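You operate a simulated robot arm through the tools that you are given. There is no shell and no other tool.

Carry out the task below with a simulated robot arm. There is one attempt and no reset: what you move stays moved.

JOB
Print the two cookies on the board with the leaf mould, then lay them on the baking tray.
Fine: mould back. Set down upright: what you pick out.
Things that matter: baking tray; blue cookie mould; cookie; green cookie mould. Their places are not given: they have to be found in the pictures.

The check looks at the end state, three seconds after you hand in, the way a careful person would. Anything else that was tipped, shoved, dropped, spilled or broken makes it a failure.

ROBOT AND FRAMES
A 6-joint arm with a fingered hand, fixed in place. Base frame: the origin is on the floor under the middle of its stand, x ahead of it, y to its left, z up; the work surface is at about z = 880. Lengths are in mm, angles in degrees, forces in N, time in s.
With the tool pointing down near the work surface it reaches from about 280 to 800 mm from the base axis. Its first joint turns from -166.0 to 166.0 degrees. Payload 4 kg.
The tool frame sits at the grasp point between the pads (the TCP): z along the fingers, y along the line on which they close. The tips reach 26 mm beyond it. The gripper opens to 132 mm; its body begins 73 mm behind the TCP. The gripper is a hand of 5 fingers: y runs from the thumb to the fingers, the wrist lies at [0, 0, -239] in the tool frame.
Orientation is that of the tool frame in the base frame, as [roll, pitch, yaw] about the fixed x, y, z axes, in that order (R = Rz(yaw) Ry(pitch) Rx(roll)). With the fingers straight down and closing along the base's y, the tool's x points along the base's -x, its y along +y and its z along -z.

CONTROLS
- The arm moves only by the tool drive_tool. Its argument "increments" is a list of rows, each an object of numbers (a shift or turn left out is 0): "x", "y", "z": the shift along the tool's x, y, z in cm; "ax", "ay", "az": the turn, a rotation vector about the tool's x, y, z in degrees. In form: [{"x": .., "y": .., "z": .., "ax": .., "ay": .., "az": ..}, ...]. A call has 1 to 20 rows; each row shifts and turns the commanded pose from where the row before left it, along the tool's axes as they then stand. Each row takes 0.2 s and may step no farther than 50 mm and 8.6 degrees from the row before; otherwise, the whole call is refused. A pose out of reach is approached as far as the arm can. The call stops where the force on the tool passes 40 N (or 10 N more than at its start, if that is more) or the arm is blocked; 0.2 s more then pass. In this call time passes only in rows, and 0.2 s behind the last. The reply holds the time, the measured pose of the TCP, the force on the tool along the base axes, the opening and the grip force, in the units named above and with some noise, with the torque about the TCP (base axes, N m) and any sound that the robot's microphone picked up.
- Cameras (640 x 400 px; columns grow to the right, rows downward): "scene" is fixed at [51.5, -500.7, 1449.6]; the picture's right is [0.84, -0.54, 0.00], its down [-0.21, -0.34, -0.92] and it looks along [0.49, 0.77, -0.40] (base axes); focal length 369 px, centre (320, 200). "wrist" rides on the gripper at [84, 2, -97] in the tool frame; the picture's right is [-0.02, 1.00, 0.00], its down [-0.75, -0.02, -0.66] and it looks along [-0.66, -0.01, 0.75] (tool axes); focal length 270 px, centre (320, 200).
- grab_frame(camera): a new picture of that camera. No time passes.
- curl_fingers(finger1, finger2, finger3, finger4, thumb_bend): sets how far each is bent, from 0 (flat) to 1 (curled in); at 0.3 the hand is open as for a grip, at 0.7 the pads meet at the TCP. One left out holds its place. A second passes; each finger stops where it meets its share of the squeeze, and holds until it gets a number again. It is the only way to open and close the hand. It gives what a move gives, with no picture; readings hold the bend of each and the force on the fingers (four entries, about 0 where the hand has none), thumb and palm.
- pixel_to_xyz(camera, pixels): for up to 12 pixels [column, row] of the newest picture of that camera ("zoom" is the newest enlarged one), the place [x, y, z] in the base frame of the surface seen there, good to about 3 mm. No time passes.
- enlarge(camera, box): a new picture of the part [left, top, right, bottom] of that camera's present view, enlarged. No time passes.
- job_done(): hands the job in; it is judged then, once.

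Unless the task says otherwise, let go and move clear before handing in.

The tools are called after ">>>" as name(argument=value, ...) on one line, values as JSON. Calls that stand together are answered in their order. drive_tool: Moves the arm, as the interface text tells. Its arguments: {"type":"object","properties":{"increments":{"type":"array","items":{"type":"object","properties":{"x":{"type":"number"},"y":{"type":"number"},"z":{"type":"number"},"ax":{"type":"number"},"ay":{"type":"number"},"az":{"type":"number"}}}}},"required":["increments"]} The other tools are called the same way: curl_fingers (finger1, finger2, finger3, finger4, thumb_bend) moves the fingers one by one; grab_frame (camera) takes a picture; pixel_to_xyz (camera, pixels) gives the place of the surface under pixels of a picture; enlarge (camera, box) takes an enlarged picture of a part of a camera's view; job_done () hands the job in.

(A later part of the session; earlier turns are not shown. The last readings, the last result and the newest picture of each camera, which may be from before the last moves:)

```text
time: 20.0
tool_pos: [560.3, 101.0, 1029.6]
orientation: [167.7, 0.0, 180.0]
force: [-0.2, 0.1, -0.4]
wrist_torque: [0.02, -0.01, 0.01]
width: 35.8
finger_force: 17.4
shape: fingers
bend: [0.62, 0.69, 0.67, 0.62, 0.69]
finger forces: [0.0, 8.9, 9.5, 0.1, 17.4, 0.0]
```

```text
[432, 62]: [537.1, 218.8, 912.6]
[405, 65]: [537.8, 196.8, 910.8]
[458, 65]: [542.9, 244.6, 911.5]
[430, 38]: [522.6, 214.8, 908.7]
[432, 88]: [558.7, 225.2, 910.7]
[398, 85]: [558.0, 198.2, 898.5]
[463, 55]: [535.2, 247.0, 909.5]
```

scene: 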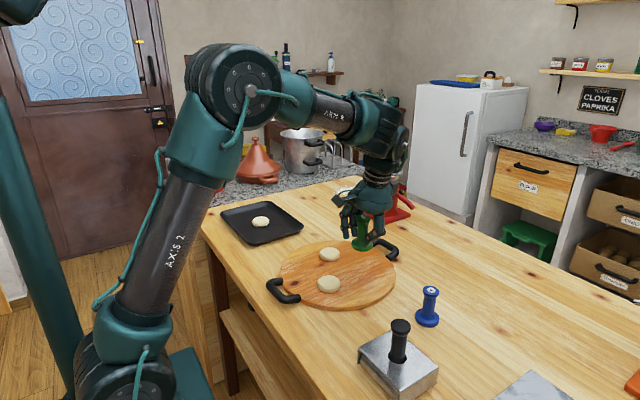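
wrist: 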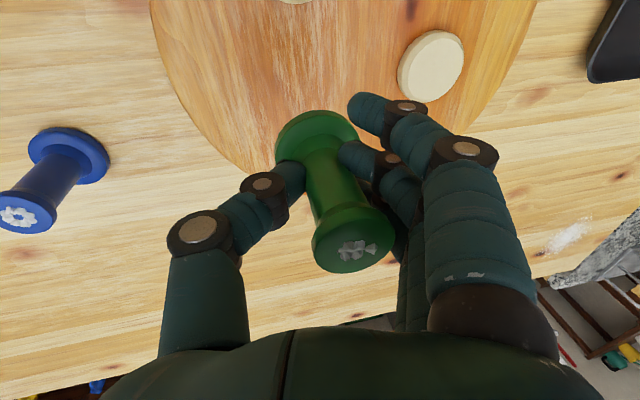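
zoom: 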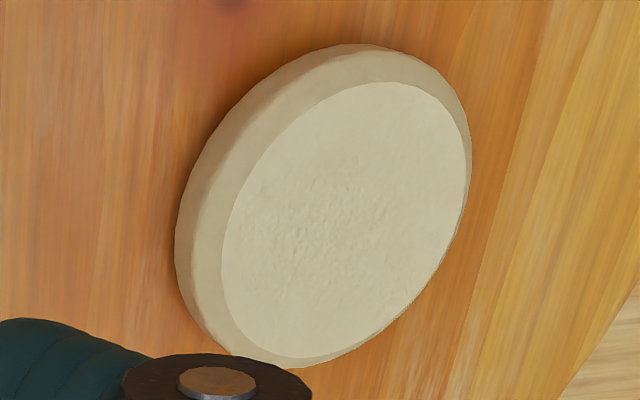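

Cookie B's top centre is at about (543, 223). I'll bring the mould above it with roughly 20 mm clearance.

>>> drive_tool(increments=[{"x": 0.42, "y": 2.58, "z": 1.71}, {"x": 0.42, "y": 2.58, "z": 1.71}, {"x": 0.42, "y": 2.58, "z": 1.71}, {"x": 0.42, "y": 2.58, "z": 1.71}, {}])

>>> grab_frame(camera="wrist")

>>> enlarge(camera="scene", box=[280, 180, 400, 300])

```text
time: 21.2
tool_pos: [542.6, 215.4, 984.9]
orientation: [167.5, -0.1, 180.0]
force: [-0.2, 0.1, -0.3]
wrist_torque: [-0.04, 0.04, -0.02]
width: 35.4
finger_force: 18.2
shape: fingers
bend: [0.62, 0.69, 0.67, 0.62, 0.69]
finger forces: [0.1, 9.1, 9.7, 0.0, 17.4, 0.0]
```

```text
taken
```

wrist: 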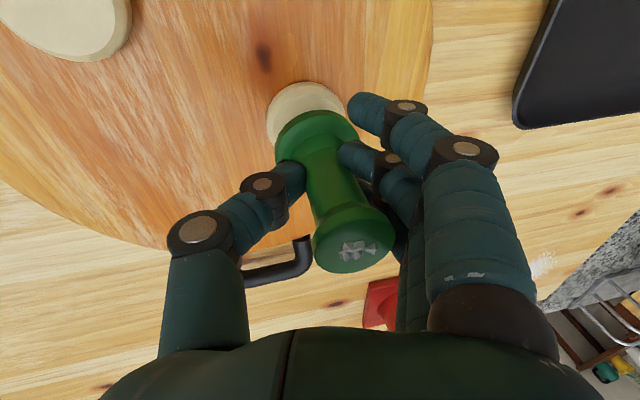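

```text
3.33 times, centred on (340, 240) of scene
```

zoom: 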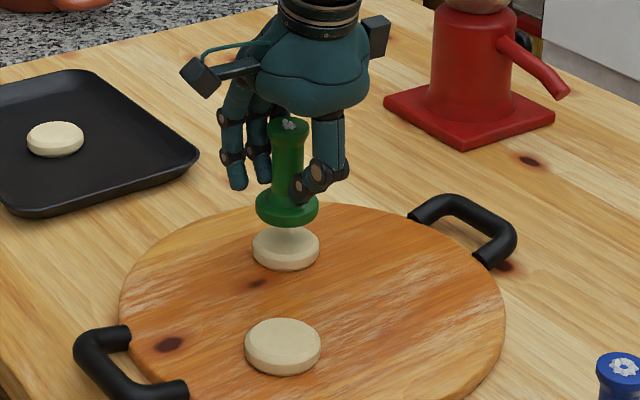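

Projection checks out: cookie edges (266–345) and foot edge (row 110) match a centred mould within about 2 mm. I'll descend slowly to contact.

>>> drive_tool(increments=[{"y": -0.086, "z": 0.39}, {"y": -0.086, "z": 0.39}, {"y": -0.086, "z": 0.39}, {"y": -0.043, "z": 0.195}, {"y": -0.043, "z": 0.195}, {}])

>>> enlarge(camera="scene", box=[290, 200, 370, 280])

```text
time: 22.6
tool_pos: [543.4, 215.4, 969.0]
orientation: [167.6, 0.0, -179.9]
force: [-0.1, 0.1, -1.1]
wrist_torque: [0.0, -0.01, 0.02]
width: 35.6
finger_force: 17.5
shape: fingers
bend: [0.62, 0.69, 0.67, 0.62, 0.69]
finger forces: [0.0, 9.1, 9.7, 0.0, 17.6, 0.0]
```

```text
5.00 times, centred on (330, 240) of scene
```

zoom: 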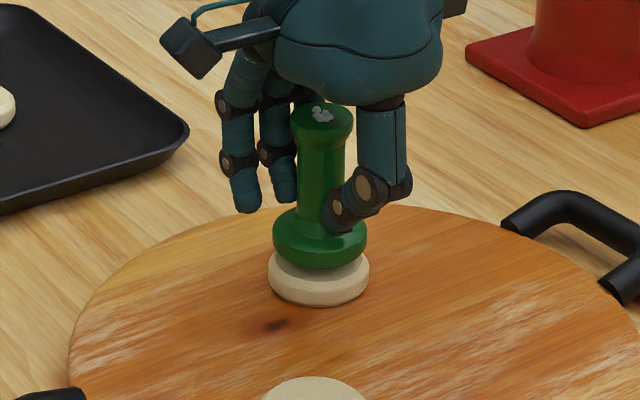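

The mould hovers just above cookie B, well centred and upright. Continuing down in 1 mm steps.

>>> drive_tool(increments=[{"y": -0.0215, "z": 0.098}, {"y": -0.0215, "z": 0.098}, {"y": -0.0215, "z": 0.098}, {"y": -0.0215, "z": 0.098}, {"y": -0.0215, "z": 0.098}, {}])

>>> enlarge(camera="scene", box=[290, 200, 370, 280])

```text
time: 24.0
tool_pos: [543.0, 215.6, 963.4]
orientation: [167.7, 0.0, 180.0]
force: [0.3, 0.4, -1.1]
wrist_torque: [-0.03, 0.01, 0.04]
width: 35.4
finger_force: 18.1
shape: fingers
bend: [0.62, 0.69, 0.67, 0.62, 0.69]
finger forces: [0.0, 9.2, 9.6, 0.1, 17.6, 0.0]
```

```text
5.00 times, centred on (330, 240) of scene
```

zoom: 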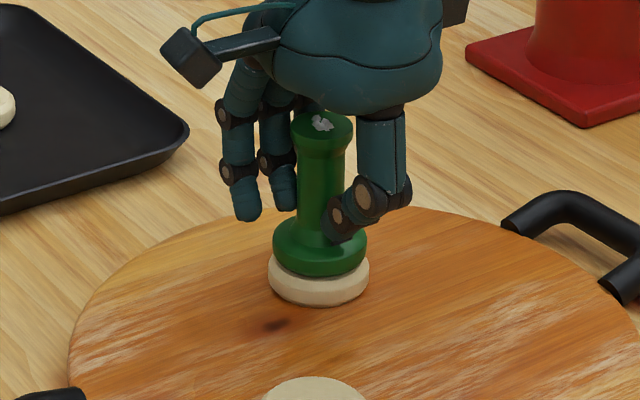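

No contact force yet at z=963. Continuing down.

>>> drive_tool(increments=[{"y": -0.0215, "z": 0.098}, {"y": -0.0215, "z": 0.098}, {"y": -0.0215, "z": 0.098}, {}])

```text
time: 25.0
tool_pos: [543.5, 216.4, 960.7]
orientation: [167.6, 0.0, 180.0]
force: [0.1, 0.5, 0.1]
wrist_torque: [0.0, 0.01, 0.01]
width: 35.6
finger_force: 18.9
shape: fingers
bend: [0.62, 0.69, 0.67, 0.62, 0.69]
finger forces: [0.0, 9.2, 9.6, 0.1, 17.5, 0.1]
```

>>> drive_tool(increments=[{"y": -0.0215, "z": 0.098}, {"y": -0.0215, "z": 0.098}, {}])

>>> enlarge(camera="scene", box=[300, 220, 360, 265])

```text
time: 25.8
tool_pos: [543.4, 216.3, 958.3]
orientation: [167.6, 0.1, 179.9]
force: [0.2, -0.5, 12.3]
wrist_torque: [0.15, -0.03, 0.04]
width: 34.8
finger_force: 19.2
shape: fingers
bend: [0.62, 0.69, 0.67, 0.62, 0.71]
finger forces: [0.0, 9.7, 10.3, 0.0, 19.1, 0.1]
```

```text
8.89 times, centred on (330, 242) of scene
```

zoom: 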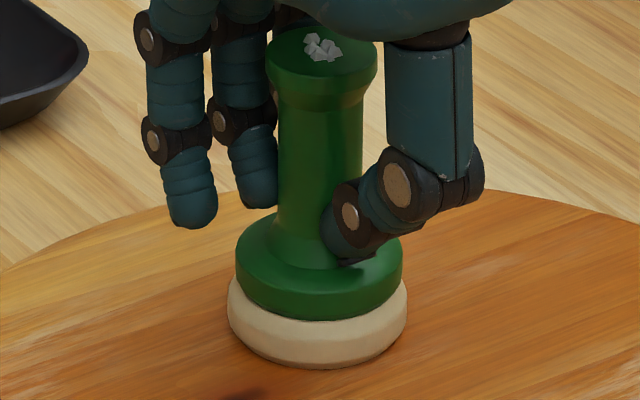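

Contact is made at z≈959, with 12.3 N downward and the mould upright. I'll press on to about 25–30 N for a full print.

>>> drive_tool(increments=[{"y": -0.0215, "z": 0.098}, {}])

```text
time: 26.4
tool_pos: [543.4, 217.4, 958.1]
orientation: [167.6, 0.1, 180.0]
force: [0.7, -2.3, 18.1]
wrist_torque: [0.18, -0.03, 0.02]
width: 34.1
finger_force: 21.1
shape: fingers
bend: [0.62, 0.69, 0.68, 0.62, 0.72]
finger forces: [0.0, 10.6, 10.9, 0.0, 20.7, 0.1]
```

>>> drive_tool(increments=[{"y": -0.0215, "z": 0.098}, {}])

>>> enlarge(camera="scene", box=[300, 220, 360, 265])

```text
time: 27.0
tool_pos: [543.1, 215.7, 956.1]
orientation: [167.7, 0.0, 180.0]
force: [0.2, -1.2, 20.0]
wrist_torque: [0.21, 0.02, 0.03]
width: 33.7
finger_force: 22.7
shape: fingers
bend: [0.62, 0.69, 0.68, 0.62, 0.73]
finger forces: [0.1, 11.5, 11.5, 0.0, 21.9, 0.0]
```

```text
8.89 times, centred on (330, 242) of scene
```

zoom: 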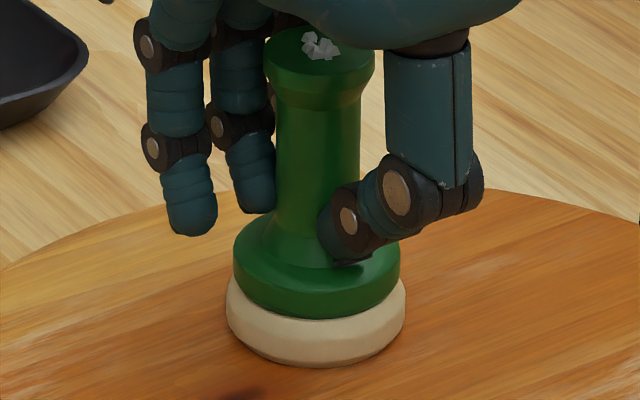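

20 N now, with the thumb tip bearing on the foot flare. A bit more.

>>> drive_tool(increments=[{"y": -0.0215, "z": 0.098}, {"y": -0.0215, "z": 0.098}, {}])

>>> enlarge(camera="scene", box=[300, 220, 360, 265])

>>> grab_frame(camera="wrist")

```text
time: 27.8
tool_pos: [542.4, 215.8, 956.0]
orientation: [167.6, 0.2, -180.0]
force: [0.5, -2.2, 26.5]
wrist_torque: [0.26, 0.01, 0.03]
width: 33.0
finger_force: 24.7
shape: fingers
bend: [0.62, 0.69, 0.68, 0.62, 0.75]
finger forces: [0.1, 12.3, 12.3, 0.1, 24.3, 0.0]
```

```text
8.89 times, centred on (330, 242) of scene
```

zoom: 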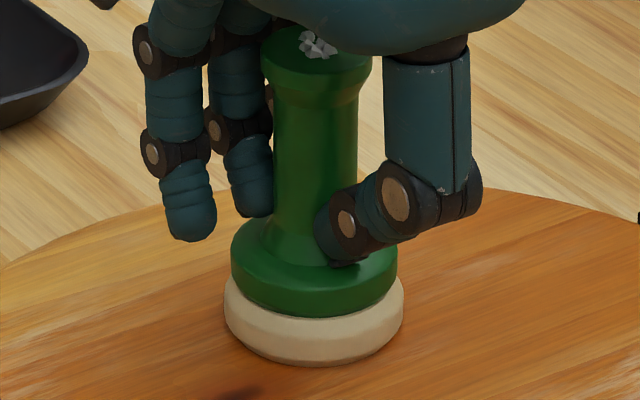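

```text
taken
```

wrist: 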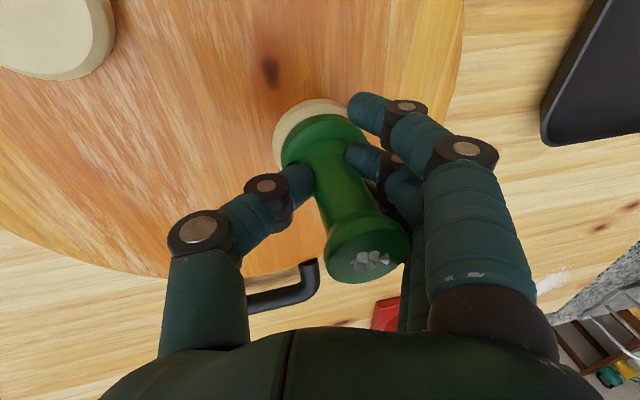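

Pressed to 26.5 N. I'll lift straight up and inspect the print.

>>> drive_tool(increments=[{"y": 0.043, "z": -0.195}, {"y": 0.086, "z": -0.39}, {"y": 0.2147, "z": -0.977}, {"y": 0.43, "z": -1.95}, {"y": 0.43, "z": -1.95}, {}])

>>> enlarge(camera="scene", box=[300, 230, 360, 275])

>>> enlarge(camera="scene", box=[280, 180, 400, 300])

>>> grab_frame(camera="wrist")

```text
time: 29.2
tool_pos: [543.5, 217.5, 1011.8]
orientation: [167.6, -0.1, 179.9]
force: [-1.1, 0.3, -1.2]
wrist_torque: [-0.01, 0.03, -0.01]
width: 33.1
finger_force: 19.6
shape: fingers
bend: [0.62, 0.68, 0.66, 0.62, 0.73]
finger forces: [0.0, 10.6, 10.7, 0.1, 18.1, 0.0]
```

```text
8.89 times, centred on (330, 252) of scene
```

zoom: 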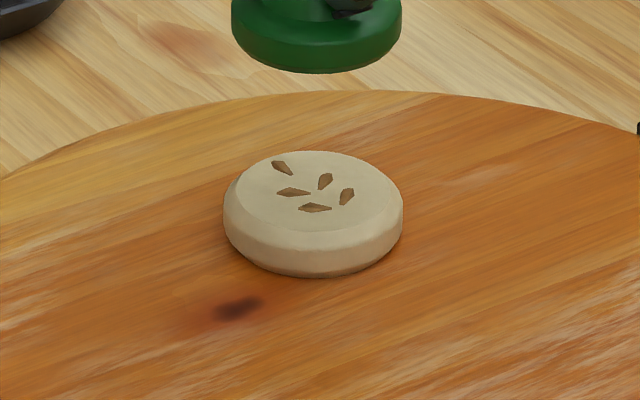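

```text
3.33 times, centred on (340, 240) of scene
```

zoom: 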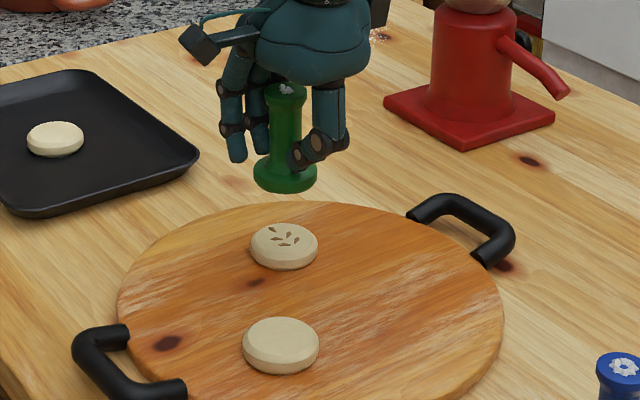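

```text
taken
```

wrist: 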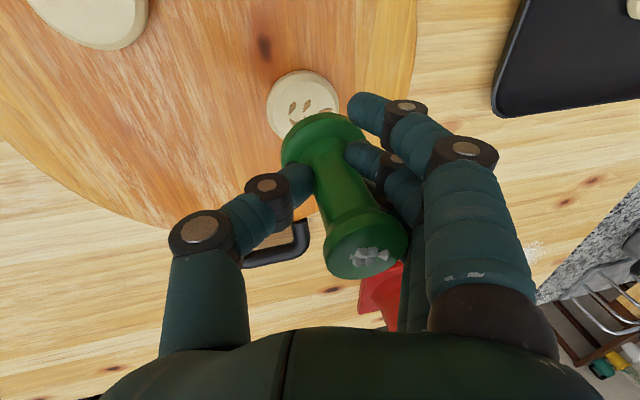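

The leaf print is clearly visible on cookie B. The mould shifted slightly in the grip (now about 13.7° and 11 mm +y of the TCP), so I'll correct 1.3° and move above cookie A.

>>> drive_tool(increments=[{"ax": -1.3}, {"x": 1.9, "y": -2.81, "z": -0.557}, {"x": 1.9, "y": -2.81, "z": -0.557}, {"x": 1.9, "y": -2.81, "z": -0.557}, {"x": 1.9, "y": -2.81, "z": -0.557}, {}])

>>> grab_frame(camera="wrist")

>>> enlarge(camera="scene", box=[270, 210, 390, 310])

>>> enlarge(camera="wrist", box=[240, 60, 440, 290])

```text
time: 30.6
tool_pos: [467.5, 99.6, 1006.3]
orientation: [166.3, 0.0, -179.9]
force: [0.3, 0.2, -1.4]
wrist_torque: [-0.01, 0.02, -0.03]
width: 33.0
finger_force: 19.9
shape: fingers
bend: [0.62, 0.68, 0.66, 0.62, 0.73]
finger forces: [0.0, 10.3, 10.7, 0.0, 18.1, 0.0]
```

```text
taken
```

wrist: 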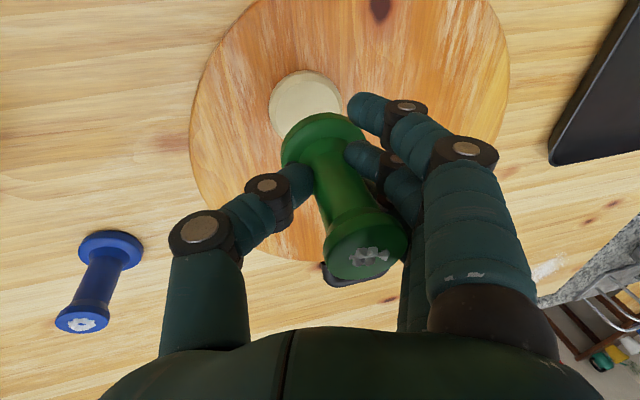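

```text
4.00 times, centred on (330, 260) of scene
```

zoom: 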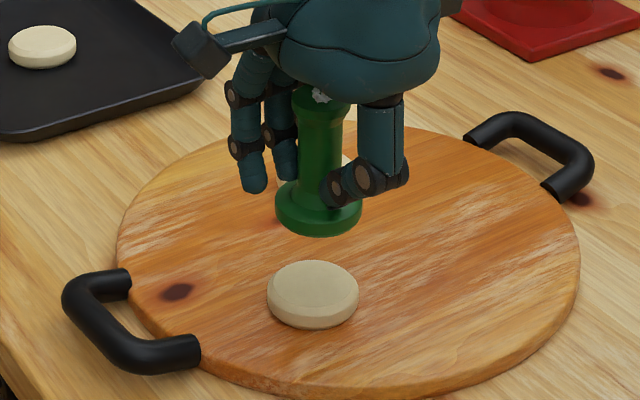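

```text
1.74 times, centred on (340, 175) of wrist
```

zoom: 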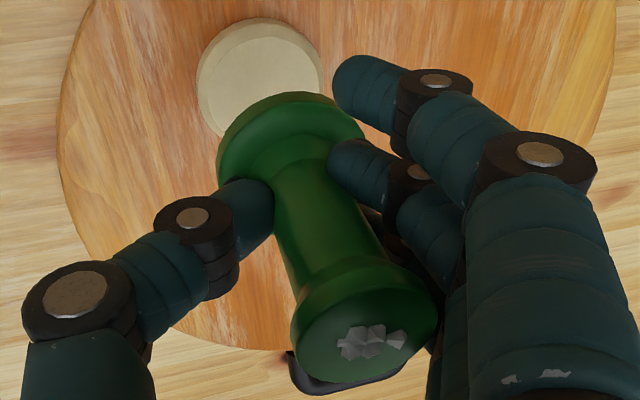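

Projection shows cookie A's centre (about (466,112)) within ~2 mm of the mould axis. I'll nudge 1 mm and descend to just above it.

>>> drive_tool(increments=[{"x": 0.06, "y": -0.16, "z": 0.743}, {"x": 0.06, "y": -0.16, "z": 0.743}, {"y": -0.16, "z": 0.743}, {"y": -0.16, "z": 0.743}, {"y": -0.16, "z": 0.743}, {}])

>>> enlarge(camera="scene", box=[290, 230, 370, 310])

>>> grab_frame(camera="wrist")

```text
time: 32.0
tool_pos: [466.9, 103.1, 967.5]
orientation: [166.3, 0.0, 180.0]
force: [-0.1, -0.2, -0.3]
wrist_torque: [0.0, 0.01, 0.02]
width: 33.0
finger_force: 19.8
shape: fingers
bend: [0.62, 0.68, 0.66, 0.62, 0.73]
finger forces: [0.1, 10.5, 10.6, 0.0, 18.1, 0.0]
```

```text
5.00 times, centred on (330, 270) of scene
```

zoom: 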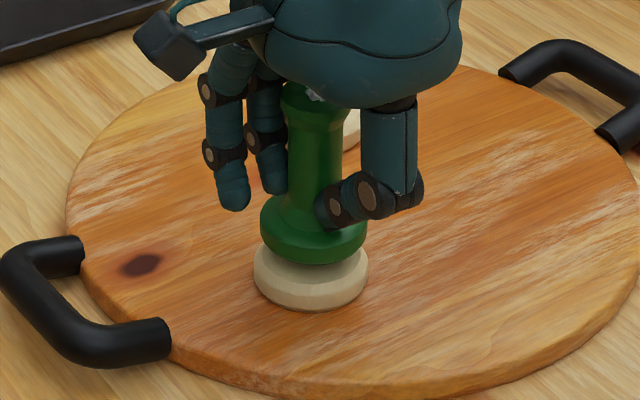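

```text
taken
```

wrist: 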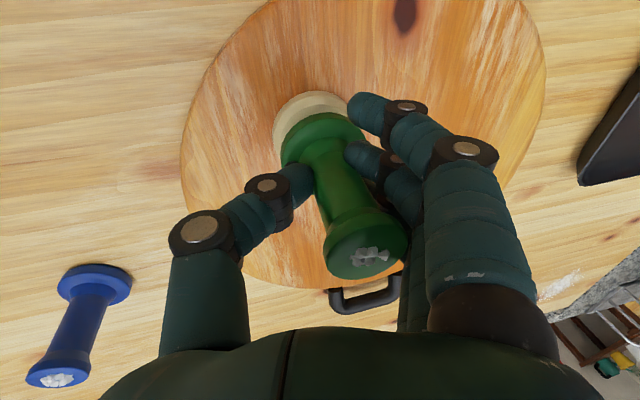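

The mould is about 2.5 mm too far in +y. I'll correct that and descend further to near contact.

>>> drive_tool(increments=[{"x": 0.05, "y": -0.19, "z": 0.16}, {"x": 0.05, "y": -0.19, "z": 0.16}, {"y": -0.024, "z": 0.1}, {"y": -0.024, "z": 0.1}, {}])

>>> enlarge(camera="scene", box=[300, 250, 360, 305])

>>> grab_frame(camera="wrist")

```text
time: 33.2
tool_pos: [464.8, 100.4, 962.2]
orientation: [166.2, 0.0, 179.9]
force: [-0.4, 0.4, -1.1]
wrist_torque: [0.03, 0.01, 0.0]
width: 33.4
finger_force: 19.6
shape: fingers
bend: [0.62, 0.68, 0.66, 0.62, 0.73]
finger forces: [0.1, 10.5, 10.7, 0.1, 18.1, 0.0]
```

```text
7.27 times, centred on (330, 278) of scene
```

zoom: 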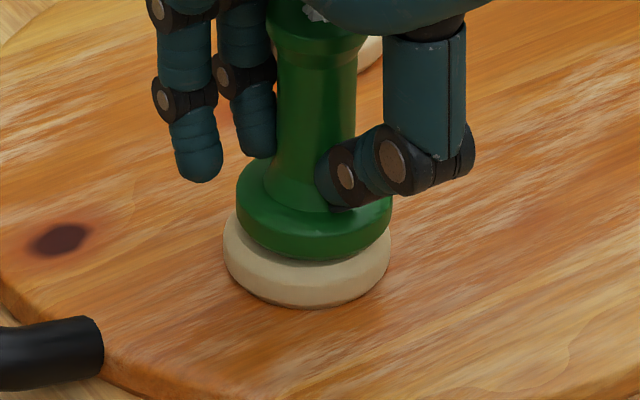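

```text
taken
```

wrist: 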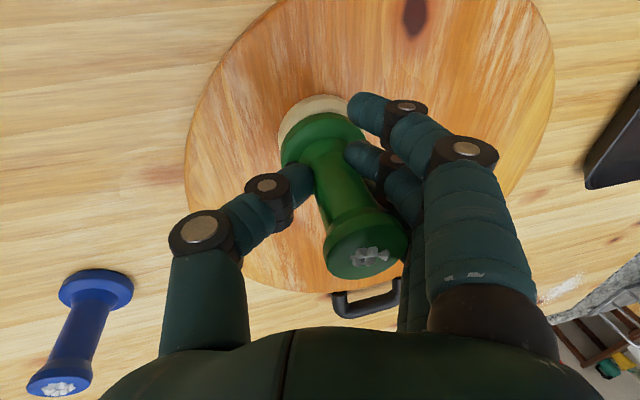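

The scene zoom shows the foot about 2 mm too far in +x relative to the cookie (314 vs 307). I'll shift back 2 mm and go down to contact.

>>> drive_tool(increments=[{"x": 0.1}, {"x": 0.1}, {"y": -0.024, "z": 0.1}, {"y": -0.024, "z": 0.1}, {}])

>>> enlarge(camera="scene", box=[300, 250, 360, 305])

```text
time: 34.4
tool_pos: [463.1, 99.3, 960.0]
orientation: [166.2, 0.0, 179.9]
force: [0.1, 0.8, -1.1]
wrist_torque: [-0.04, -0.01, 0.03]
width: 33.2
finger_force: 20.0
shape: fingers
bend: [0.62, 0.68, 0.66, 0.62, 0.73]
finger forces: [0.0, 10.5, 10.6, 0.0, 18.1, 0.0]
```

```text
7.27 times, centred on (330, 278) of scene
```

zoom: 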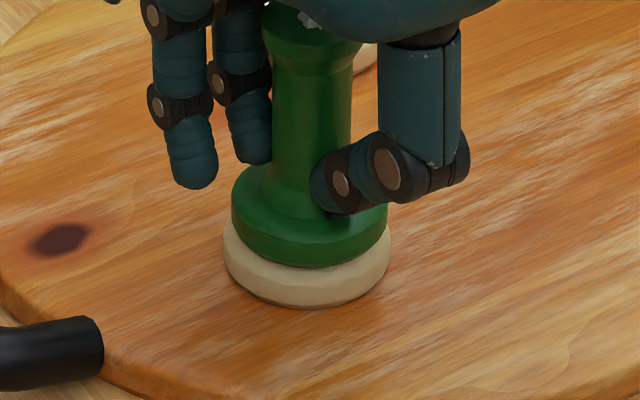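

Well centred now (foot 309, cookie 307). Pressing down in 1 mm steps.

>>> drive_tool(increments=[{"y": -0.024, "z": 0.1}, {"y": -0.024, "z": 0.1}, {"y": -0.024, "z": 0.1}, {}])

```text
time: 35.4
tool_pos: [462.4, 99.6, 957.0]
orientation: [166.3, 0.0, 180.0]
force: [0.6, -0.4, 0.1]
wrist_torque: [-0.05, 0.02, 0.0]
width: 32.8
finger_force: 19.9
shape: fingers
bend: [0.62, 0.68, 0.66, 0.62, 0.73]
finger forces: [0.1, 10.7, 10.8, 0.1, 18.5, 0.0]
```

>>> drive_tool(increments=[{"y": -0.024, "z": 0.1}, {"y": -0.024, "z": 0.1}, {"y": -0.024, "z": 0.1}, {}])

>>> enlarge(camera="scene", box=[300, 250, 360, 305])

```text
time: 36.4
tool_pos: [464.9, 101.4, 954.6]
orientation: [166.3, 0.2, 180.0]
force: [0.8, -2.7, 23.6]
wrist_torque: [0.27, 0.01, 0.03]
width: 32.3
finger_force: 23.7
shape: fingers
bend: [0.62, 0.68, 0.66, 0.62, 0.74]
finger forces: [0.1, 12.1, 12.3, 0.0, 23.6, 0.1]
```

```text
7.27 times, centred on (330, 278) of scene
```

zoom: 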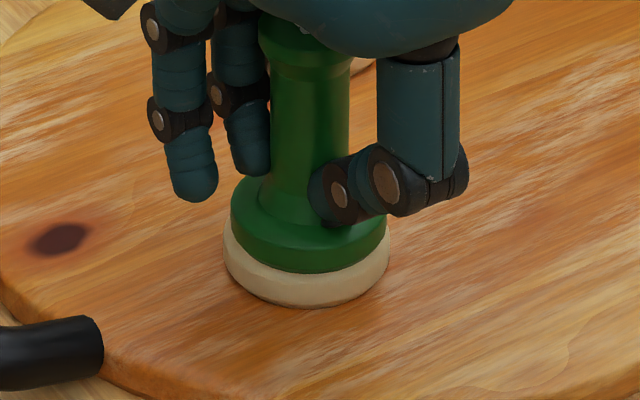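

23.6 N. One more millimetre to match the first press, then lift.

>>> drive_tool(increments=[{"y": -0.024, "z": 0.1}, {}])

>>> drive_tool(increments=[{"y": 0.048, "z": -0.195}, {"y": 0.095, "z": -0.39}, {"y": 0.237, "z": -0.97}, {"y": 0.474, "z": -1.94}, {"y": 0.474, "z": -1.94}, {"y": 0.474, "z": -1.94}, {}])

>>> enlarge(camera="scene", box=[290, 230, 370, 310])

>>> grab_frame(camera="wrist")

>>> grab_frame(camera="scene")

```text
time: 37.0
tool_pos: [462.4, 100.6, 952.6]
orientation: [166.3, 0.0, -180.0]
force: [1.2, -3.1, 27.2]
wrist_torque: [0.29, -0.01, 0.07]
width: 32.1
finger_force: 26.0
shape: fingers
bend: [0.62, 0.68, 0.66, 0.62, 0.76]
finger forces: [0.0, 13.0, 12.8, 0.1, 25.1, 0.0]
```

```text
time: 38.6
tool_pos: [463.5, 100.5, 1029.3]
orientation: [166.3, 0.0, 179.9]
force: [0.0, -0.1, -0.5]
wrist_torque: [-0.01, 0.02, 0.0]
width: 32.6
finger_force: 20.0
shape: fingers
bend: [0.62, 0.67, 0.65, 0.62, 0.74]
finger forces: [0.0, 11.0, 11.3, 0.0, 18.5, 0.1]
```

```text
5.00 times, centred on (330, 270) of scene
```

zoom: 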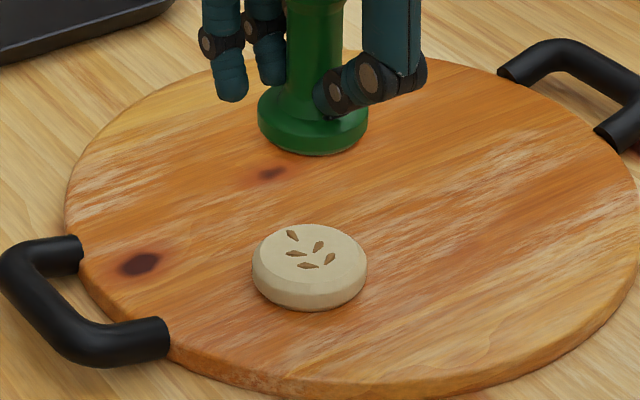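

```text
taken
```

wrist: 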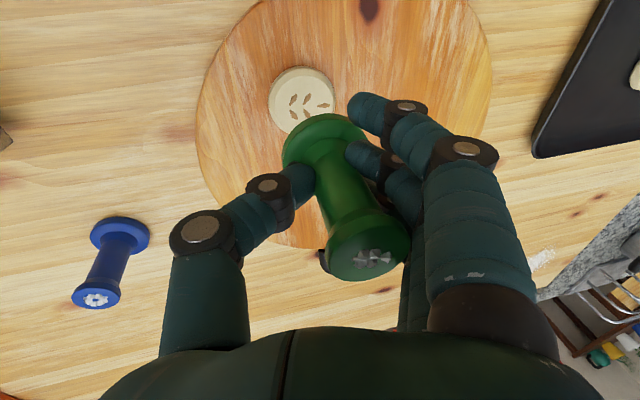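

```text
taken
```

scene: 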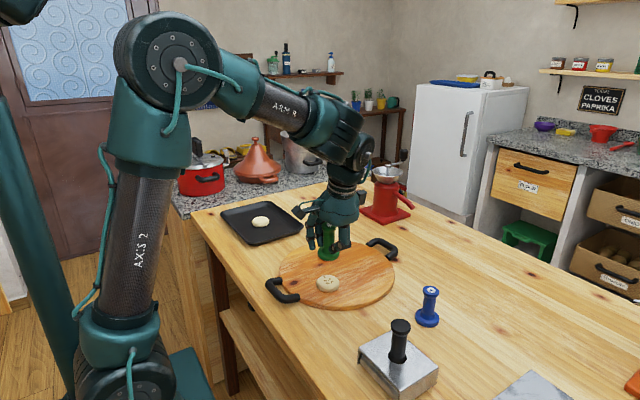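

Both cookies carry the leaf print. Now I'll carry the mould back toward its original spot at (726, -37), staying high.

>>> drive_tool(increments=[{"x": -3.28, "y": -1.815, "z": -0.4425}, {"x": -3.28, "y": -1.815, "z": -0.4425}, {"x": -3.28, "y": -1.815, "z": -0.4425}, {"x": -3.28, "y": -1.815, "z": -0.4425}, {"x": -3.28, "y": -1.815, "z": -0.4425}, {"x": -3.28, "y": -1.815, "z": -0.4425}, {"x": -3.28, "y": -1.815, "z": -0.4425}, {}])

>>> grab_frame(camera="wrist")

>>> grab_frame(camera="scene")

```text
time: 40.4
tool_pos: [685.2, -27.2, 1028.3]
orientation: [166.4, 0.0, -180.0]
force: [0.4, -0.2, -0.9]
wrist_torque: [0.02, 0.01, -0.01]
width: 32.6
finger_force: 20.5
shape: fingers
bend: [0.62, 0.67, 0.65, 0.62, 0.74]
finger forces: [0.1, 11.1, 11.5, 0.0, 18.4, 0.0]
out of reach, approached as far as the arm can: row 7
```

```text
taken
```

wrist: 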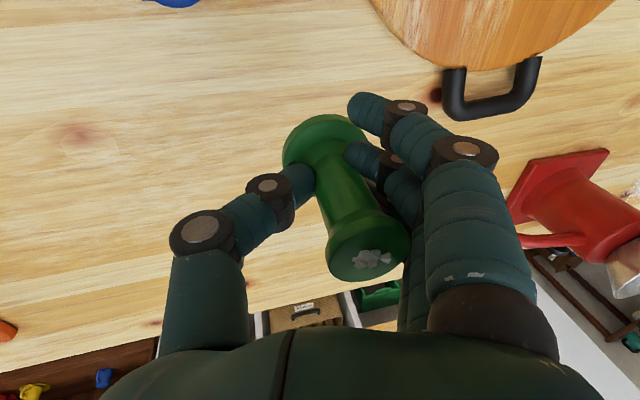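

```text
taken
```

scene: 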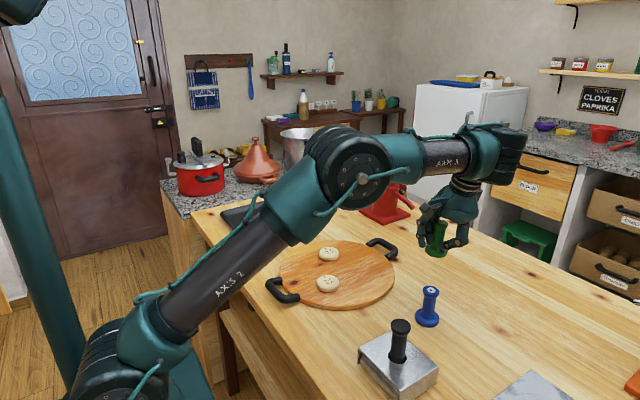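

Both cookies are visible and printed; the arm is stretched at this height. I'll go lower first, then outward to the spot.

>>> drive_tool(increments=[{"y": -0.592, "z": 2.43}, {"y": -0.592, "z": 2.43}, {"y": -0.592, "z": 2.43}, {"x": -2.0, "y": -1.07, "z": -0.26}, {"x": -2.1, "y": -1.07, "z": -0.26}, {}])

>>> grab_frame(camera="wrist")

>>> enlarge(camera="scene", box=[410, 220, 500, 300])

```text
time: 41.8
tool_pos: [724.9, -47.4, 954.6]
orientation: [166.3, 0.0, 180.0]
force: [0.3, 0.2, -1.3]
wrist_torque: [-0.03, 0.01, 0.01]
width: 32.9
finger_force: 19.6
shape: fingers
bend: [0.62, 0.67, 0.65, 0.62, 0.74]
finger forces: [0.1, 11.2, 11.6, 0.0, 18.1, 0.1]
```

```text
taken
```

wrist: 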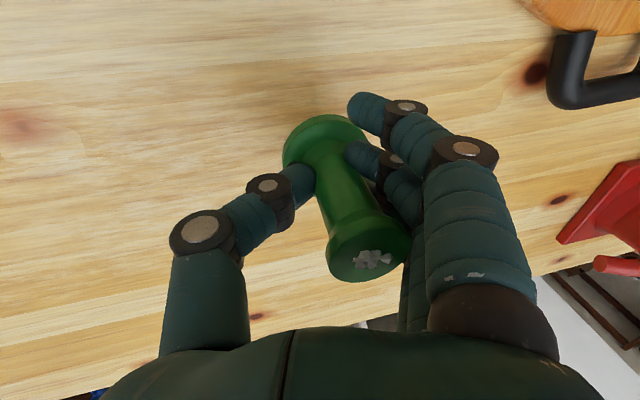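

```text
5.00 times, centred on (455, 260) of scene
```

zoom: 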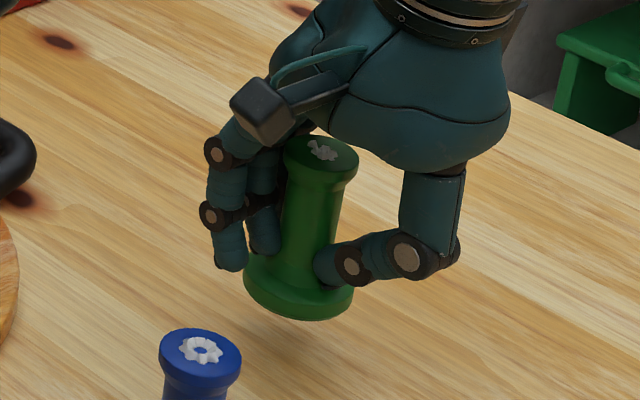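

The mould hangs upright above its original spot. Lowering slowly to the table.

>>> drive_tool(increments=[{"y": -0.154, "z": 0.63}, {"y": -0.154, "z": 0.63}, {"y": -0.154, "z": 0.63}, {"y": -0.118, "z": 0.486}, {}])

>>> enlarge(camera="scene", box=[410, 220, 500, 300])

```text
time: 43.0
tool_pos: [725.8, -47.5, 929.0]
orientation: [166.2, 0.0, 180.0]
force: [0.4, 0.3, -0.9]
wrist_torque: [-0.01, 0.0, 0.0]
width: 32.5
finger_force: 19.4
shape: fingers
bend: [0.62, 0.67, 0.65, 0.62, 0.74]
finger forces: [0.0, 11.1, 11.7, 0.0, 18.1, 0.0]
```

```text
5.00 times, centred on (455, 260) of scene
```

zoom: 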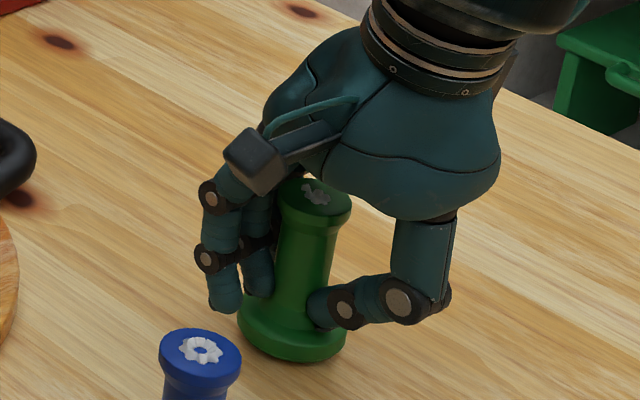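

>>> drive_tool(increments=[{"y": -0.024, "z": 0.097}, {"y": -0.024, "z": 0.097}, {"y": -0.024, "z": 0.097}, {}])

```text
time: 44.0
tool_pos: [725.2, -48.3, 926.7]
orientation: [166.3, 0.0, -179.9]
force: [0.7, -0.6, -0.7]
wrist_torque: [-0.03, -0.01, 0.01]
width: 32.7
finger_force: 21.4
shape: fingers
bend: [0.62, 0.67, 0.65, 0.62, 0.74]
finger forces: [0.0, 11.2, 11.7, 0.1, 18.1, 0.1]
```

>>> drive_tool(increments=[{"y": -0.024, "z": 0.097}, {"y": -0.024, "z": 0.097}, {}])

```text
time: 44.8
tool_pos: [726.1, -47.7, 923.3]
orientation: [166.3, 0.0, 179.9]
force: [-1.0, 0.7, -0.1]
wrist_torque: [-0.03, 0.01, -0.01]
width: 32.5
finger_force: 20.6
shape: fingers
bend: [0.62, 0.67, 0.65, 0.62, 0.74]
finger forces: [0.0, 11.5, 11.8, 0.1, 18.1, 0.1]
```

>>> drive_tool(increments=[{"y": -0.024, "z": 0.097}, {"y": -0.012, "z": 0.05}, {}])

>>> enlarge(camera="scene", box=[410, 220, 500, 300])

>>> grab_frame(camera="wrist")

```text
time: 45.6
tool_pos: [724.3, -47.5, 923.6]
orientation: [166.3, 0.0, -180.0]
force: [0.3, -0.4, 7.9]
wrist_torque: [0.06, 0.0, 0.01]
width: 31.8
finger_force: 22.2
shape: fingers
bend: [0.62, 0.67, 0.65, 0.62, 0.74]
finger forces: [0.1, 12.2, 12.6, 0.0, 19.8, 0.0]
```

```text
5.00 times, centred on (455, 260) of scene
```

zoom: 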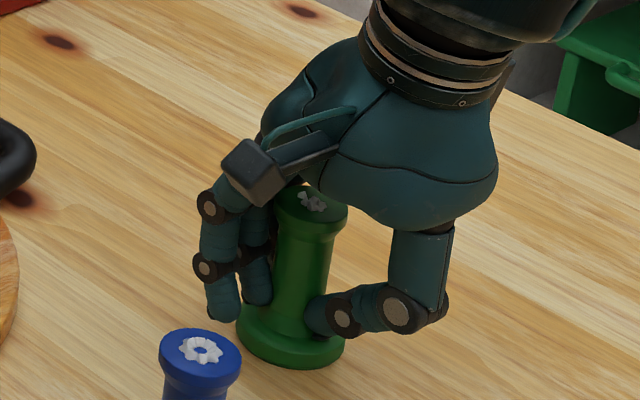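

```text
taken
```

wrist: 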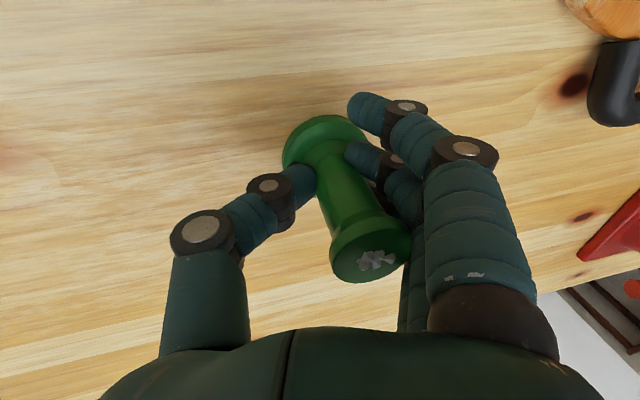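

The foot is on the table with 8 N of contact. I'll release by opening gently.

>>> curl_fingers(finger1=0.56, finger2=0.58, finger3=0.58, finger4=0.56, thumb_bend=0.62)

>>> curl_fingers(finger1=0.45, finger2=0.45, finger3=0.45, finger4=0.45, thumb_bend=0.45)

>>> grab_frame(camera="wrist")

>>> enlarge(camera="scene", box=[410, 220, 500, 300])

```text
time: 46.6
tool_pos: [724.0, -47.7, 923.1]
orientation: [166.4, 0.1, -179.9]
force: [3.1, -4.1, 24.5]
wrist_torque: [-0.21, -0.03, 0.01]
width: 39.3
finger_force: 12.6
shape: fingers
bend: [0.56, 0.57, 0.57, 0.56, 0.68]
finger forces: [0.0, 0.0, 0.1, 0.1, 24.9, 0.0]
```

```text
time: 47.6
tool_pos: [724.3, -48.2, 923.6]
orientation: [166.4, 0.1, -179.9]
force: [0.1, 5.2, 26.2]
wrist_torque: [-0.02, -0.01, 0.02]
width: 57.0
finger_force: 13.0
shape: fingers
bend: [0.45, 0.45, 0.45, 0.45, 0.66]
finger forces: [0.0, 0.0, 0.0, 0.0, 26.2, 0.1]
```

```text
taken
```

wrist: 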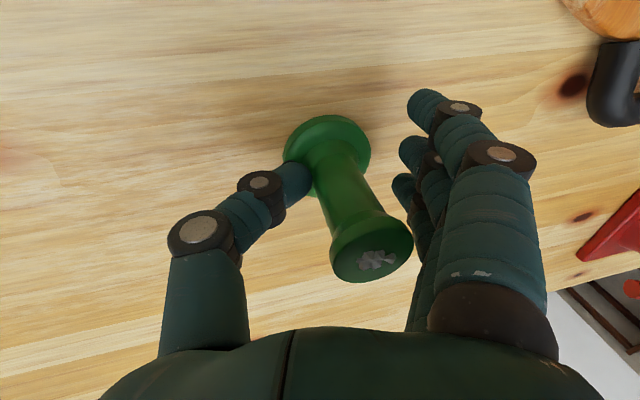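

```text
5.00 times, centred on (455, 260) of scene
```

zoom: 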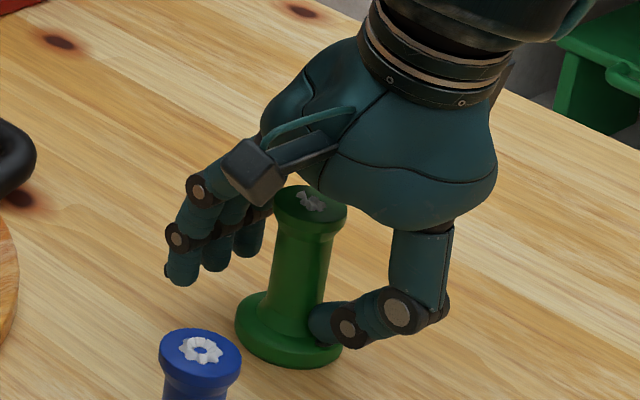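

The fingers are off, but the thumb tip presses down on the foot flare (26 N) as it uncurls. I'll raise the hand slightly and back away in -y to relieve it.

>>> drive_tool(increments=[{"y": 0.047, "z": -0.194}, {"y": 0.047, "z": -0.194}, {"y": -0.03, "z": -0.25}, {"y": -0.15, "z": -0.25}, {}])

>>> enlarge(camera="scene", box=[410, 220, 500, 300])

>>> grab_frame(camera="wrist")

```text
time: 48.8
tool_pos: [726.0, -49.6, 929.1]
orientation: [166.3, -0.1, -180.0]
force: [0.3, 0.4, -0.2]
wrist_torque: [-0.01, -0.04, 0.0]
width: 89.8
finger_force: 0.0
shape: fingers
bend: [0.45, 0.45, 0.45, 0.45, 0.45]
finger forces: [0.0, 0.0, 0.0, 0.0, 0.0, 0.1]
```

```text
5.00 times, centred on (455, 260) of scene
```

zoom: 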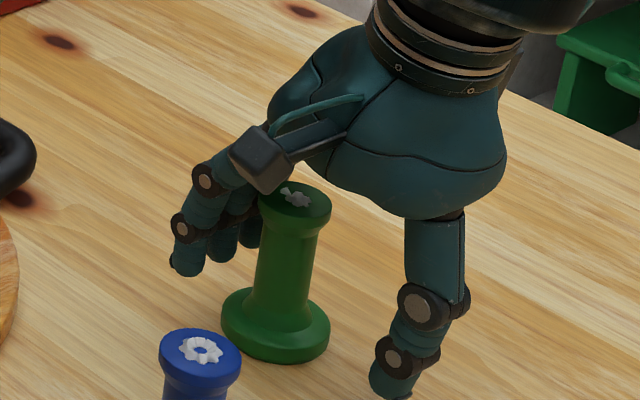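

```text
taken
```

wrist: 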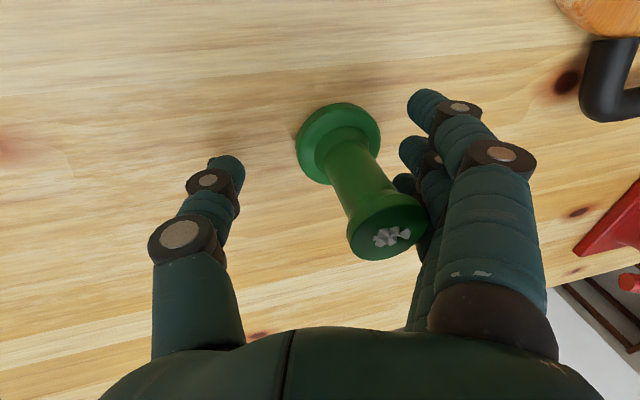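

The mould stands upright and free. I'll open the fingers only, since the thumb is near the table, shift slightly +y and then rise vertically.

>>> curl_fingers(finger1=0.3, finger2=0.3, finger3=0.3, finger4=0.3)

>>> drive_tool(increments=[{"y": 0.24, "z": -0.97}, {"y": 0.24, "z": -0.97}, {"y": 0.48, "z": -1.94}, {"y": 0.48, "z": -1.94}, {"y": 0.48, "z": -1.94}, {}])

>>> grab_frame(camera="wrist")

>>> grab_frame(camera="scene")

```text
time: 49.8
tool_pos: [724.5, -50.9, 932.1]
orientation: [166.3, 0.0, 179.9]
force: [-0.4, -0.3, 0.5]
wrist_torque: [0.0, 0.0, 0.0]
width: 114.2
finger_force: 0.0
shape: fingers
bend: [0.3, 0.3, 0.3, 0.3, 0.45]
finger forces: [0.0, 0.0, 0.0, 0.0, 0.0, 0.0]
```

```text
time: 51.2
tool_pos: [718.4, -57.3, 975.3]
orientation: [166.4, 0.1, 180.0]
force: [-0.9, -0.1, 0.2]
wrist_torque: [0.03, 0.06, -0.03]
width: 114.2
finger_force: 0.0
shape: fingers
bend: [0.3, 0.3, 0.3, 0.3, 0.45]
finger forces: [0.1, 0.1, 0.0, 0.1, 0.0, 0.1]
out of reach, approached as far as the arm can: row 4, 5
```

```text
taken
```

wrist: 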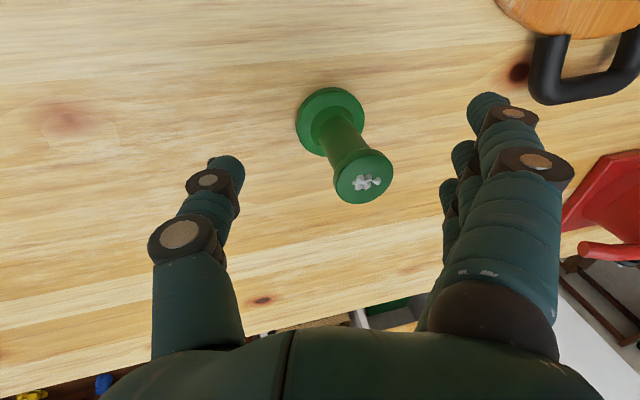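

```text
taken
```

scene: 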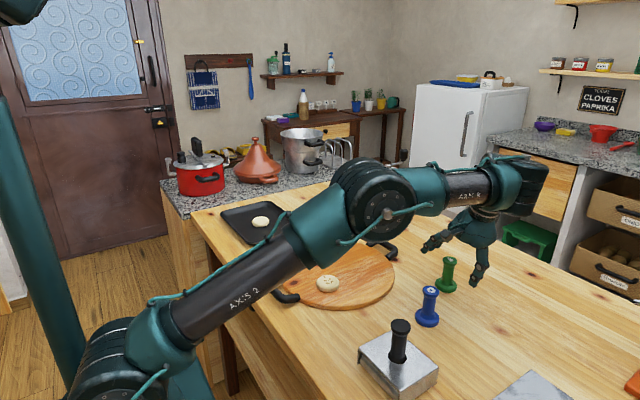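

The green mould is upright and clear of the hand. I'll check its position, then un-tilt while rising and retreating.

>>> pixel_to_xyz(camera="wrist", pixels=[[363, 177], [338, 177], [388, 177], [330, 100]])

>>> drive_tool(increments=[{"x": 1.0, "y": 0.36, "z": -1.45}, {"x": 1.0, "y": 0.48, "z": -1.94}, {"x": 0.5, "y": 0.48, "z": -1.94}, {"ax": 4.6}, {"ax": 4.6}, {"ax": 4.5}, {}])

>>> grab_frame(camera="wrist")

```text
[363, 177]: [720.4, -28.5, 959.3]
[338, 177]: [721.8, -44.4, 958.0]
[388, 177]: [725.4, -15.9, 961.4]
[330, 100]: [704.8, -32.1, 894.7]
```

```text
time: 52.8
tool_pos: [690.4, -68.1, 1028.4]
orientation: [-179.9, -0.3, 180.0]
force: [-0.1, -0.5, -0.6]
wrist_torque: [0.01, -0.03, 0.02]
width: 114.4
finger_force: 0.0
shape: fingers
bend: [0.3, 0.3, 0.3, 0.3, 0.45]
finger forces: [0.1, 0.0, 0.0, 0.0, 0.1, 0.1]
out of reach, approached as far as the arm can: row 2, 3, 5, 6
```

```text
taken
```

wrist: 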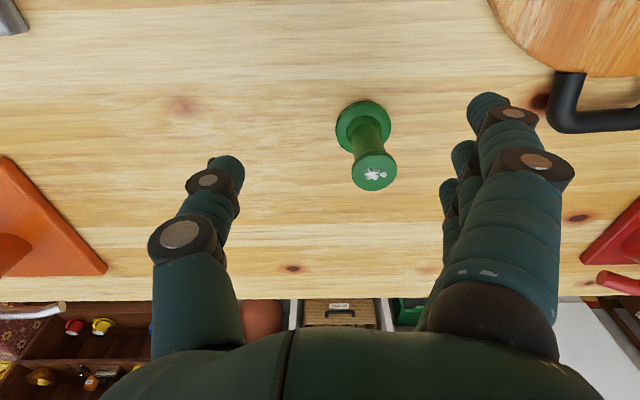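

The mould is upright at about (723,-30), close to its original place. Next I'll move over the board and turn the hand 90° so it closes along base x, which suits both picking and the tray layout.

>>> drive_tool(increments=[{"x": 2.42, "y": 3.47, "z": -1.17}, {"x": 2.42, "y": 3.47, "z": -1.17}, {"x": 2.42, "y": 3.47, "z": -1.17}, {"x": 2.42, "y": 3.47, "z": -1.17}, {"x": 2.42, "y": 3.47, "z": -1.17}, {"x": 2.42, "y": 3.47, "z": -1.17}, {}])

>>> drive_tool(increments=[{"az": 8.2}, {"az": 8.2}, {"az": 8.2}, {"az": 8.2}, {"az": 8.2}, {"az": 8.2}, {"az": 8.2}, {"az": 8.2}, {"az": 8.2}, {"az": 8.2}, {"az": 8.0}, {}])

>>> grab_frame(camera="scene")

>>> grab_frame(camera="wrist")

```text
time: 54.4
tool_pos: [586.2, 141.7, 1134.3]
orientation: [180.0, -0.3, -180.0]
force: [0.2, -0.5, 0.2]
wrist_torque: [0.03, 0.0, 0.02]
width: 114.4
finger_force: 0.1
shape: fingers
bend: [0.3, 0.3, 0.3, 0.3, 0.45]
finger forces: [0.0, 0.0, 0.1, 0.0, 0.0, 0.1]
out of reach, approached as far as the arm can: row 1, 2, 3, 4, 5
```

```text
time: 57.0
tool_pos: [585.5, 142.3, 1132.1]
orientation: [-179.7, 0.0, 89.8]
force: [0.1, -0.5, 0.0]
wrist_torque: [0.04, -0.01, -0.03]
width: 114.2
finger_force: 0.1
shape: fingers
bend: [0.3, 0.3, 0.3, 0.3, 0.45]
finger forces: [0.0, 0.0, 0.1, 0.0, 0.0, 0.0]
```

```text
taken
```

scene: 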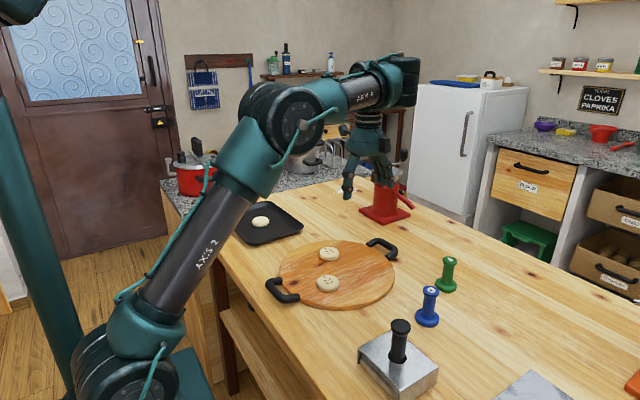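

```text
taken
```

wrist: 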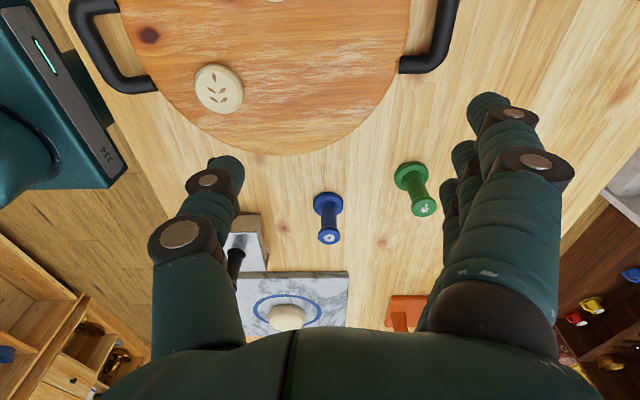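

Both prints are clean from this side too. Moving above cookie B at (543,223) with the hand turned, to check alignment.

>>> drive_tool(increments=[{"x": 2.02, "y": -1.06, "z": 2.8}, {"x": 2.02, "y": -1.06, "z": 2.8}, {"x": 2.02, "y": -1.06, "z": 2.8}, {"x": 2.02, "y": -1.06, "z": 2.8}, {}])

>>> curl_fingers(finger1=0.45, finger2=0.45, finger3=0.45, finger4=0.45, thumb_bend=0.45)

>>> grab_frame(camera="wrist")

>>> grab_frame(camera="scene")

```text
time: 58.2
tool_pos: [605.3, 243.7, 1082.4]
orientation: [-179.8, 0.2, 90.0]
force: [-1.0, -0.2, 0.9]
wrist_torque: [0.03, -0.02, -0.03]
width: 114.0
finger_force: 0.1
shape: fingers
bend: [0.3, 0.3, 0.3, 0.3, 0.45]
finger forces: [0.1, 0.0, 0.0, 0.1, 0.0, 0.0]
out of reach, approached as far as the arm can: row 1, 2, 3, 4
```

```text
time: 59.2
tool_pos: [605.9, 242.6, 1083.0]
orientation: [-179.8, 0.1, 90.0]
force: [0.4, -0.3, 0.4]
wrist_torque: [0.02, 0.0, 0.0]
width: 90.9
finger_force: 0.0
shape: fingers
bend: [0.45, 0.45, 0.45, 0.45, 0.45]
finger forces: [0.1, 0.1, 0.0, 0.1, 0.0, 0.0]
```

```text
taken
```

wrist: 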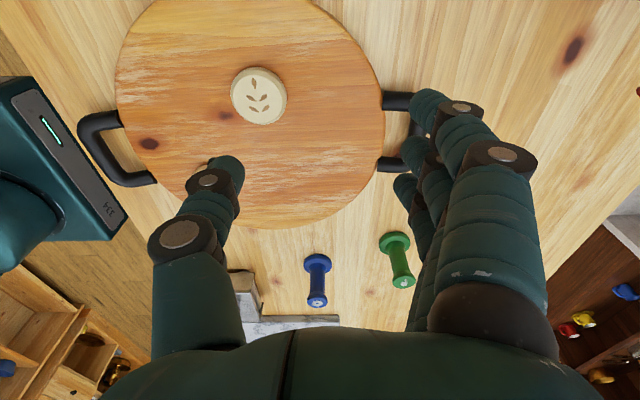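

```text
taken
```

scene: 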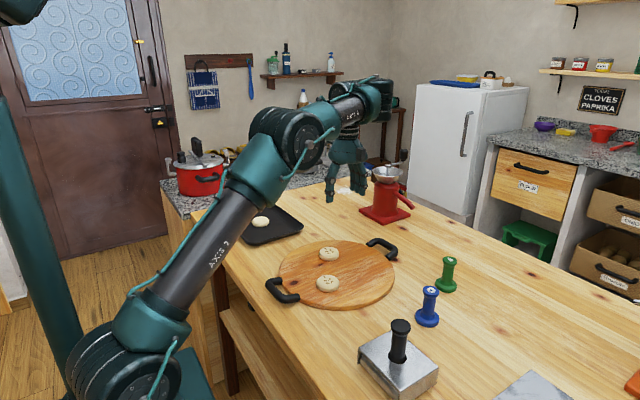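

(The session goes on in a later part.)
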